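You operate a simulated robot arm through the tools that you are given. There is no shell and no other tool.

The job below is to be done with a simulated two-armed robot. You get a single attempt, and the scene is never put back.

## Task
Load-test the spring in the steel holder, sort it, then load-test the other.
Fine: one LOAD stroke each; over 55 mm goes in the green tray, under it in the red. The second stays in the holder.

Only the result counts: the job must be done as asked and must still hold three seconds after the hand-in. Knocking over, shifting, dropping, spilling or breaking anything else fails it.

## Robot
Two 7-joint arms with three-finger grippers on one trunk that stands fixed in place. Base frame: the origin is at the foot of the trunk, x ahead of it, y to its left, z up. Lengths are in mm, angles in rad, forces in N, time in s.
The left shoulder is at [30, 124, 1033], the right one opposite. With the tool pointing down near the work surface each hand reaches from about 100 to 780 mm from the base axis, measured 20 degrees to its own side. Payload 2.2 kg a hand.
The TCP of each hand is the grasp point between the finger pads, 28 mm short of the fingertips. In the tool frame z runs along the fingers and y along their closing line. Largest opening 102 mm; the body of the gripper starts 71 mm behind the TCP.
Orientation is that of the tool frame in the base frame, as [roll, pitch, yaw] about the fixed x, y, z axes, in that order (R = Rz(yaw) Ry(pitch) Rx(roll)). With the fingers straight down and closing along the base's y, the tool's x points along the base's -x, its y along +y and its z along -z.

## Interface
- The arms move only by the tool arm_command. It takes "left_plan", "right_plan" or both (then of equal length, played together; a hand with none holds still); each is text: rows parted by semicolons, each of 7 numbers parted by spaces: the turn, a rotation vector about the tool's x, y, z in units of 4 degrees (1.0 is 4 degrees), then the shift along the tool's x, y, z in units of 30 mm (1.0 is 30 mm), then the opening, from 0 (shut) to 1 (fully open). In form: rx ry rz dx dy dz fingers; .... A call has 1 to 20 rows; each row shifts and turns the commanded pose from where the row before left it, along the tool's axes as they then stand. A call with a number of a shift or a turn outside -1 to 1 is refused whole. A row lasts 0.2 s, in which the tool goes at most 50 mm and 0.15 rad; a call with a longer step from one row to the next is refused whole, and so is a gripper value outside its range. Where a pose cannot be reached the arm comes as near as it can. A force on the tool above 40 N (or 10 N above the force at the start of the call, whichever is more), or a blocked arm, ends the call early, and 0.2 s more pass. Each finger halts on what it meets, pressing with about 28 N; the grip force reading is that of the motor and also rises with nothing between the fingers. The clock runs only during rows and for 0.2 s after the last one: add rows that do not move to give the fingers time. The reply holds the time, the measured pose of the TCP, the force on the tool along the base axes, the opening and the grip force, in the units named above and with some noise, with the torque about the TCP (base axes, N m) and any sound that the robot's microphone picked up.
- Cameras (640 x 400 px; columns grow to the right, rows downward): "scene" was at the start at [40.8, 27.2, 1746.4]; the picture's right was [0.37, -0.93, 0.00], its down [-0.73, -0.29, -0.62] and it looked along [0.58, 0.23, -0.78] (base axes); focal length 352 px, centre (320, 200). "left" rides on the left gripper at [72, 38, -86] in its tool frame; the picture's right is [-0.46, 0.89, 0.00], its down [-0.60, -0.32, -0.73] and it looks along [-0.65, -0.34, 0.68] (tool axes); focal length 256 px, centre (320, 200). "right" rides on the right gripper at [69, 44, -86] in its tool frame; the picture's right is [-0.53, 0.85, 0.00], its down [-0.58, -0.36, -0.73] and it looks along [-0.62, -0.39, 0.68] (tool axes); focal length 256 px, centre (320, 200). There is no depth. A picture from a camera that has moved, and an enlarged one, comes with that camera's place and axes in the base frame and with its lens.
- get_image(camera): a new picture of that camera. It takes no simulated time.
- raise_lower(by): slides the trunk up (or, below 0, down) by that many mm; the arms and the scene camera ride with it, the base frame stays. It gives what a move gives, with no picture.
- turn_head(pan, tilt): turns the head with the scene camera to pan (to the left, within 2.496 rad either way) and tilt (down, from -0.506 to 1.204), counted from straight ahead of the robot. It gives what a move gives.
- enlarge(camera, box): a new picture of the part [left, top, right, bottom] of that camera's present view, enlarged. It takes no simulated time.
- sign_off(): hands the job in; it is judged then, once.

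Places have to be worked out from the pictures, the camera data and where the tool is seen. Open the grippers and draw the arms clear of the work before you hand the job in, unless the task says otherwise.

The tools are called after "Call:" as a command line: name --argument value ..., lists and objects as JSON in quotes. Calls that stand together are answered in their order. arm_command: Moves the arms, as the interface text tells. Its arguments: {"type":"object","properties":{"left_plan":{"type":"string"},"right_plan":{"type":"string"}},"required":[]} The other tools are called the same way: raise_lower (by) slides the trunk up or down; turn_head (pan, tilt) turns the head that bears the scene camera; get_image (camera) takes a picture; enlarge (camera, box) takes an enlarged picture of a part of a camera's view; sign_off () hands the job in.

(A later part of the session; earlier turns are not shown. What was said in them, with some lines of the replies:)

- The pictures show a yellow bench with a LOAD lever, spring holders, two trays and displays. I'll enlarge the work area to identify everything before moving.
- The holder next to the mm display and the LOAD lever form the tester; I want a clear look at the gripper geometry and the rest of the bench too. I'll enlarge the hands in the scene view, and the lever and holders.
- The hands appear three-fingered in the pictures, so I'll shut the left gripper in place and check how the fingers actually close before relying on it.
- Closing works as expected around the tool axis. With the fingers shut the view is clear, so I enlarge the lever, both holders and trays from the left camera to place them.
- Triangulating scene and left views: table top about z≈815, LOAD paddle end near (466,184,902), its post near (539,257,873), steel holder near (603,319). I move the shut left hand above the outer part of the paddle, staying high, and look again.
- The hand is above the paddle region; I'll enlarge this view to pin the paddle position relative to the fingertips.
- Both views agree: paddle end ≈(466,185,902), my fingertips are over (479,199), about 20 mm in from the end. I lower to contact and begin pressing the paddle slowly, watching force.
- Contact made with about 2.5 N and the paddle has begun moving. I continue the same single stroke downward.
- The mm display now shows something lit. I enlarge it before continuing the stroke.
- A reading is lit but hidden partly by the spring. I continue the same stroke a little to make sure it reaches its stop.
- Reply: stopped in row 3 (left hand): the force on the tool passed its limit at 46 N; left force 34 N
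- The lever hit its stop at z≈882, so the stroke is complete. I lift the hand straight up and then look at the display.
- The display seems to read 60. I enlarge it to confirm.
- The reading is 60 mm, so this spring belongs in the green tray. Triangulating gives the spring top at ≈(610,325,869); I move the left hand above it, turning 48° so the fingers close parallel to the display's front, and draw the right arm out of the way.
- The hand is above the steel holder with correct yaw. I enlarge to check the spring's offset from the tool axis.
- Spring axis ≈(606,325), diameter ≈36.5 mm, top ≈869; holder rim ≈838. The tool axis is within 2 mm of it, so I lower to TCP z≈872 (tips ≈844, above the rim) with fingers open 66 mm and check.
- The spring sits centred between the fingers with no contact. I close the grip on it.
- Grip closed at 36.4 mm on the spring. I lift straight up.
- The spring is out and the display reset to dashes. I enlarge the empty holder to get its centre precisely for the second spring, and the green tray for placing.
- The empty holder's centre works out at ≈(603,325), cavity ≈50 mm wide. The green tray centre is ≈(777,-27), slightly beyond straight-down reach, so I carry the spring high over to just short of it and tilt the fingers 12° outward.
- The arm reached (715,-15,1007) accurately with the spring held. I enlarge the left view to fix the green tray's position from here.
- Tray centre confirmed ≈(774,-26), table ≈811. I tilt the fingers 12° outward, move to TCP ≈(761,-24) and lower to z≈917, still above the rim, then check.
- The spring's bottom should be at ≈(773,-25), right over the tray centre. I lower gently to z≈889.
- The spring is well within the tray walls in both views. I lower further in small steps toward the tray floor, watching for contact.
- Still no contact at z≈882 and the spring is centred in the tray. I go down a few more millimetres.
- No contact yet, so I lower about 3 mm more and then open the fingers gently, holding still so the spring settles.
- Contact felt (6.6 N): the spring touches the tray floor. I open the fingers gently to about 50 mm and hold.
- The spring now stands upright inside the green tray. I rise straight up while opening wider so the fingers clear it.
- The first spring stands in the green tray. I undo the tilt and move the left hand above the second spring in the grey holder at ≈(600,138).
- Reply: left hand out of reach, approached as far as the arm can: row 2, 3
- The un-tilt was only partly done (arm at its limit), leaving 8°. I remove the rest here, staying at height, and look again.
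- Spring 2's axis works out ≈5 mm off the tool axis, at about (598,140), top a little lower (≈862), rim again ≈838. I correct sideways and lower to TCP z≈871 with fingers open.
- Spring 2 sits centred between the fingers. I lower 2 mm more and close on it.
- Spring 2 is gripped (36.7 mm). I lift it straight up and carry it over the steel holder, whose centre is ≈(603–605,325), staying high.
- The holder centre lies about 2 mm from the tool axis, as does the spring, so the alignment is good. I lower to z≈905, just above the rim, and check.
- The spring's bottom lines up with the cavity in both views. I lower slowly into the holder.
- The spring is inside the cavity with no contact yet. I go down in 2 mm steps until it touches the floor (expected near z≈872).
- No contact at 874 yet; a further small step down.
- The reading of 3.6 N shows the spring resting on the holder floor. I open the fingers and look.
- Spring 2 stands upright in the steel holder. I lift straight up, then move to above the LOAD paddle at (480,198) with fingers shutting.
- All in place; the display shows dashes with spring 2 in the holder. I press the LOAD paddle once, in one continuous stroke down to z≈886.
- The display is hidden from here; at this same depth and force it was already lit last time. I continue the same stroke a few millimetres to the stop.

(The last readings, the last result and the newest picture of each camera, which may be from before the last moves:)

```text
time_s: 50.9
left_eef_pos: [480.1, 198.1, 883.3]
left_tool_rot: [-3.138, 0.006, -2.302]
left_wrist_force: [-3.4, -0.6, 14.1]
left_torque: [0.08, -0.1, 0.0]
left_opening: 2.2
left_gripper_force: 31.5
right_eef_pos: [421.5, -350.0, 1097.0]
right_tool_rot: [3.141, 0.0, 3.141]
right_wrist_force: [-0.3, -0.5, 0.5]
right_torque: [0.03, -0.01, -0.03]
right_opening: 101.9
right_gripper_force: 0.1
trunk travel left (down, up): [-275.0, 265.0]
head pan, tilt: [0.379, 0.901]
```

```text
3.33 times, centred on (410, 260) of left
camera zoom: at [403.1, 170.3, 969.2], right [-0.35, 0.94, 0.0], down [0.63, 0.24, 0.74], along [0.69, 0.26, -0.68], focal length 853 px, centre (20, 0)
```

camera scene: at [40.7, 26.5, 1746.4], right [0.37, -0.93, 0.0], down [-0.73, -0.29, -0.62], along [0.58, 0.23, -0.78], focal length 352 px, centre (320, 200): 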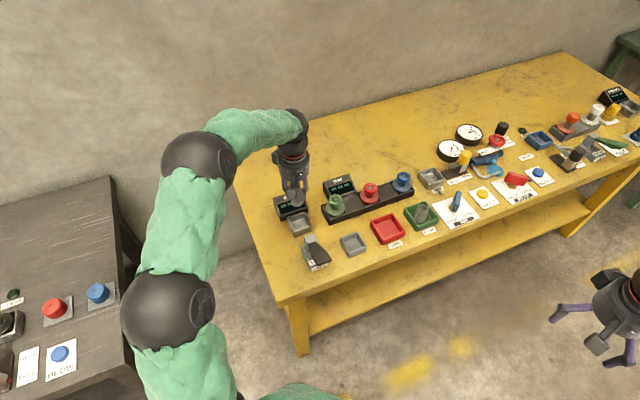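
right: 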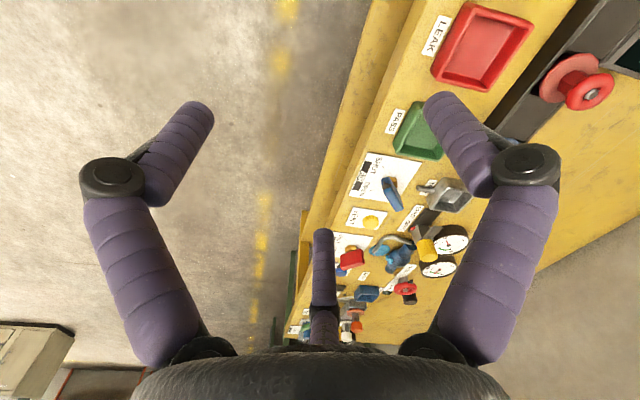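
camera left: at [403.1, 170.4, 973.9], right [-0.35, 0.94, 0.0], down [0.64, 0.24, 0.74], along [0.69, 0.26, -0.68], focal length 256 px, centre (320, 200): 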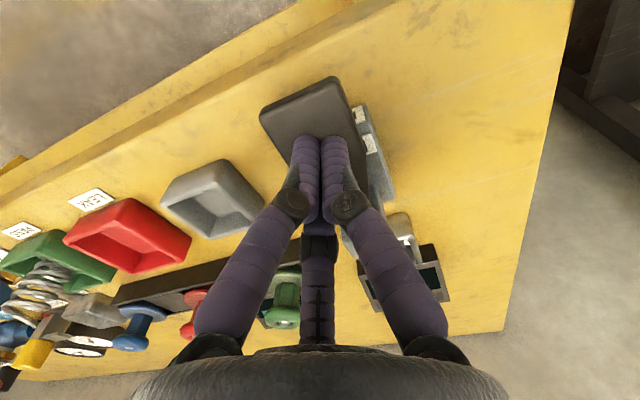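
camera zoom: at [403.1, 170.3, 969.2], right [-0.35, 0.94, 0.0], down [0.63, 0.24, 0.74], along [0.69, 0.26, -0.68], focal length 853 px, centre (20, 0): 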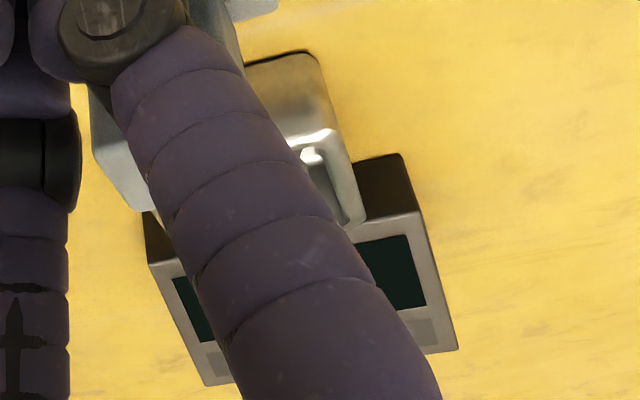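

The lever is at its stop (14 N). I release straight up and draw the hand back to see the display.

Call:
arm_command --left_plan "0 0 0 0 0 -0.3 0;0 0 0 0 0 -0.5 0;0 0 0 0 0 -0.8 0;0 0 0 0 0 -1 0;0 0 0 0 0 -1 0;0 0 0 0 0 -1 0;0 0 0 0.8 0.5 -0.9 0;0 0 0 0.8 0.5 -0.9 0;0 0 0 0.8 0.5 -0.5 0;0 0 0 0 0 0 0"

Call:
get_image --camera "left"

Call:
enlarge --camera "scene" --box '[265, 180, 375, 275]'

```text
time_s: 53.1
left_eef_pos: [398.5, 176.3, 1090.0]
left_tool_rot: [-3.14, 0.003, -2.303]
left_wrist_force: [1.0, 0.5, 0.2]
left_torque: [0.0, 0.02, 0.0]
left_opening: 2.1
left_gripper_force: 31.6
right_eef_pos: [422.0, -350.3, 1096.7]
right_tool_rot: [3.14, 0.001, -3.141]
right_wrist_force: [0.7, 0.3, 0.1]
right_torque: [0.01, 0.02, 0.02]
right_opening: 101.7
right_gripper_force: 0.0
trunk travel left (down, up): [-275.0, 265.0]
head pan, tilt: [0.379, 0.901]
```

```text
taken
camera left: at [320.7, 147.8, 1175.9], right [-0.35, 0.94, 0.0], down [0.64, 0.24, 0.73], along [0.69, 0.26, -0.68], focal length 256 px, centre (320, 200)
```

left: 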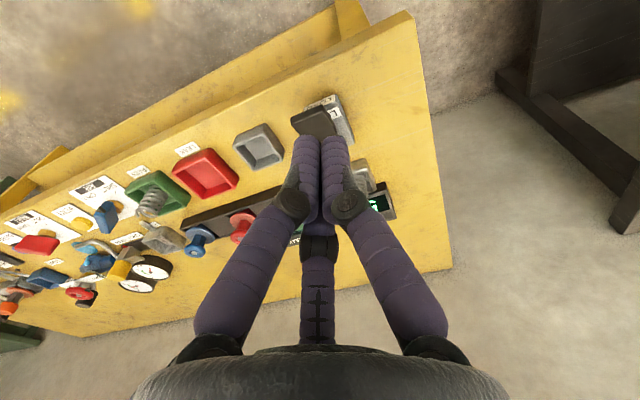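

```text
4.21 times, centred on (320, 228) of scene
camera zoom: at [41.9, 27.1, 1746.4], right [0.37, -0.93, 0.0], down [-0.73, -0.29, -0.62], along [0.58, 0.23, -0.78], focal length 1482 px, centre (320, 84)
```

zoom: 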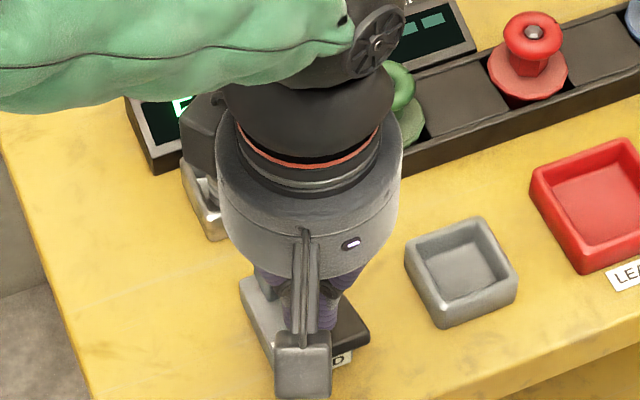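

The display is lit but hidden by the hand. I move the left arm off to the side, opening the gripper, and look.

Call:
arm_command --left_plan "0 0 0 -0.688 0.619 -0.1 0;0 0 0 -0.688 0.619 -0.1 0;0 0 0 -0.688 0.619 -0.1 0.5;0 0 0 -0.688 0.619 -0.1 1;0 0 0 -0.688 0.619 -0.1 1;0 0 0 -0.688 0.619 0 1;0 0 0 -0.688 0.619 0 1;0 0 0 -0.688 0.619 0 1;0 0 0 -0.688 0.619 0 1;0 0 0 0 0 0 1"

Call:
get_image --camera "scene"

Call:
enlarge --camera "scene" --box '[265, 180, 375, 275]'

Call:
enlarge --camera "scene" --box '[270, 180, 330, 240]'

Call:
enlarge --camera "scene" --box '[340, 180, 460, 270]'

```text
time_s: 55.3
left_eef_pos: [397.2, 423.8, 1104.5]
left_tool_rot: [-3.141, 0.006, -2.302]
left_wrist_force: [0.4, 0.0, -0.1]
left_torque: [-0.01, 0.01, 0.02]
left_opening: 101.9
left_gripper_force: 0.0
right_eef_pos: [421.7, -351.8, 1096.5]
right_tool_rot: [3.139, 0.001, -3.141]
right_wrist_force: [-0.3, 0.1, 0.2]
right_torque: [0.0, 0.0, 0.01]
right_opening: 102.0
right_gripper_force: 0.1
trunk travel left (down, up): [-275.0, 265.0]
head pan, tilt: [0.379, 0.901]
```

```text
taken
camera scene: at [40.6, 26.5, 1746.4], right [0.37, -0.93, 0.0], down [-0.73, -0.29, -0.62], along [0.58, 0.23, -0.78], focal length 352 px, centre (320, 200)
```

scene: 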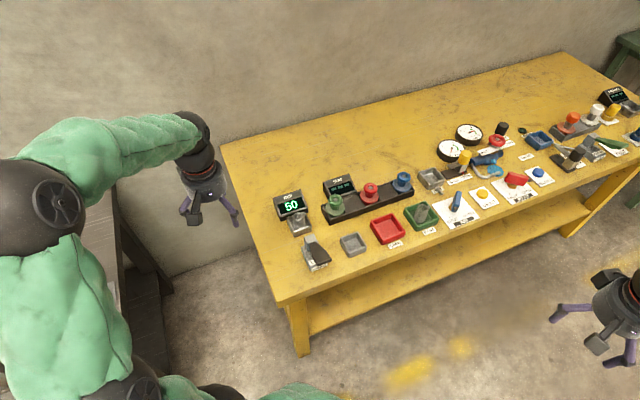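

```text
4.21 times, centred on (320, 228) of scene
camera zoom: at [40.6, 26.5, 1746.4], right [0.37, -0.93, 0.0], down [-0.73, -0.29, -0.62], along [0.58, 0.23, -0.78], focal length 1482 px, centre (320, 84)
```

zoom: 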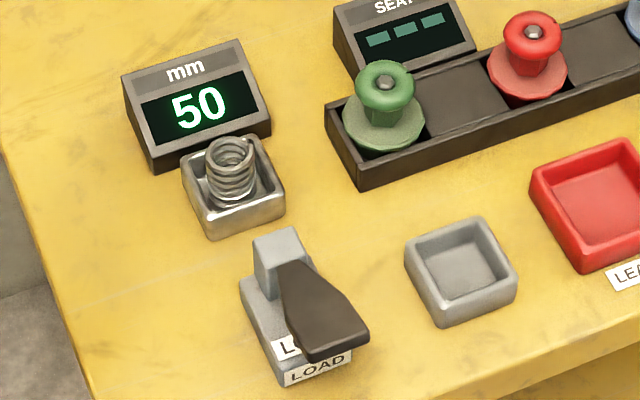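

```text
6.67 times, centred on (300, 210) of scene
camera zoom: at [40.6, 26.5, 1746.4], right [0.37, -0.93, 0.0], down [-0.73, -0.29, -0.62], along [0.58, 0.23, -0.78], focal length 2347 px, centre (453, 133)
```

zoom: 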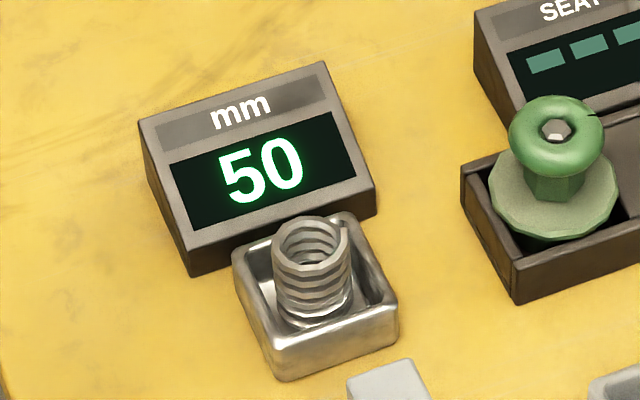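

```text
4.44 times, centred on (400, 225) of scene
camera zoom: at [40.6, 26.5, 1746.4], right [0.37, -0.93, 0.0], down [-0.73, -0.29, -0.62], along [0.58, 0.23, -0.78], focal length 1564 px, centre (-36, 89)
```

zoom: 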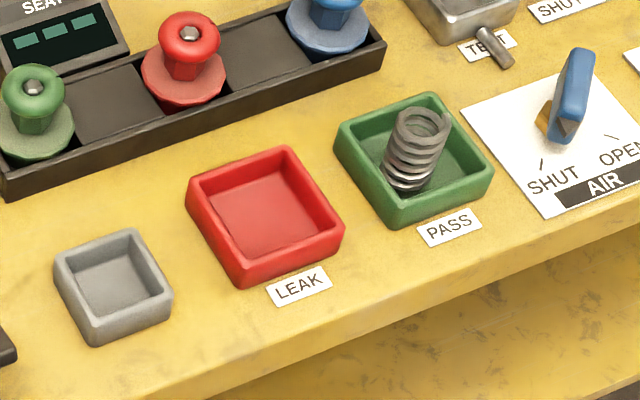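

Spring 2 reads 50 mm and stands in the steel holder. Spring 1 (60 mm) stands in the green tray, the lever is back up, both grippers are open and the arms are clear, so I hand the job in.

Call:
sign_off

```text
The job is handed in.
```

Both springs were load-tested with one full LOAD stroke each, and I've handed the job in.

| Spring | Reading | Where it is now |
|---|---|---|
| First (from the steel holder) | 60 mm | Standing in the green tray (over 55 mm) |
| Second (from the grey holder) | 50 mm | Standing in the steel holder, as asked |

After the second stroke the LOAD lever returned to its raised position. Both grippers were open and both arms clear of the bench at hand-in. Nothing else on the bench looked moved in the last pictures.
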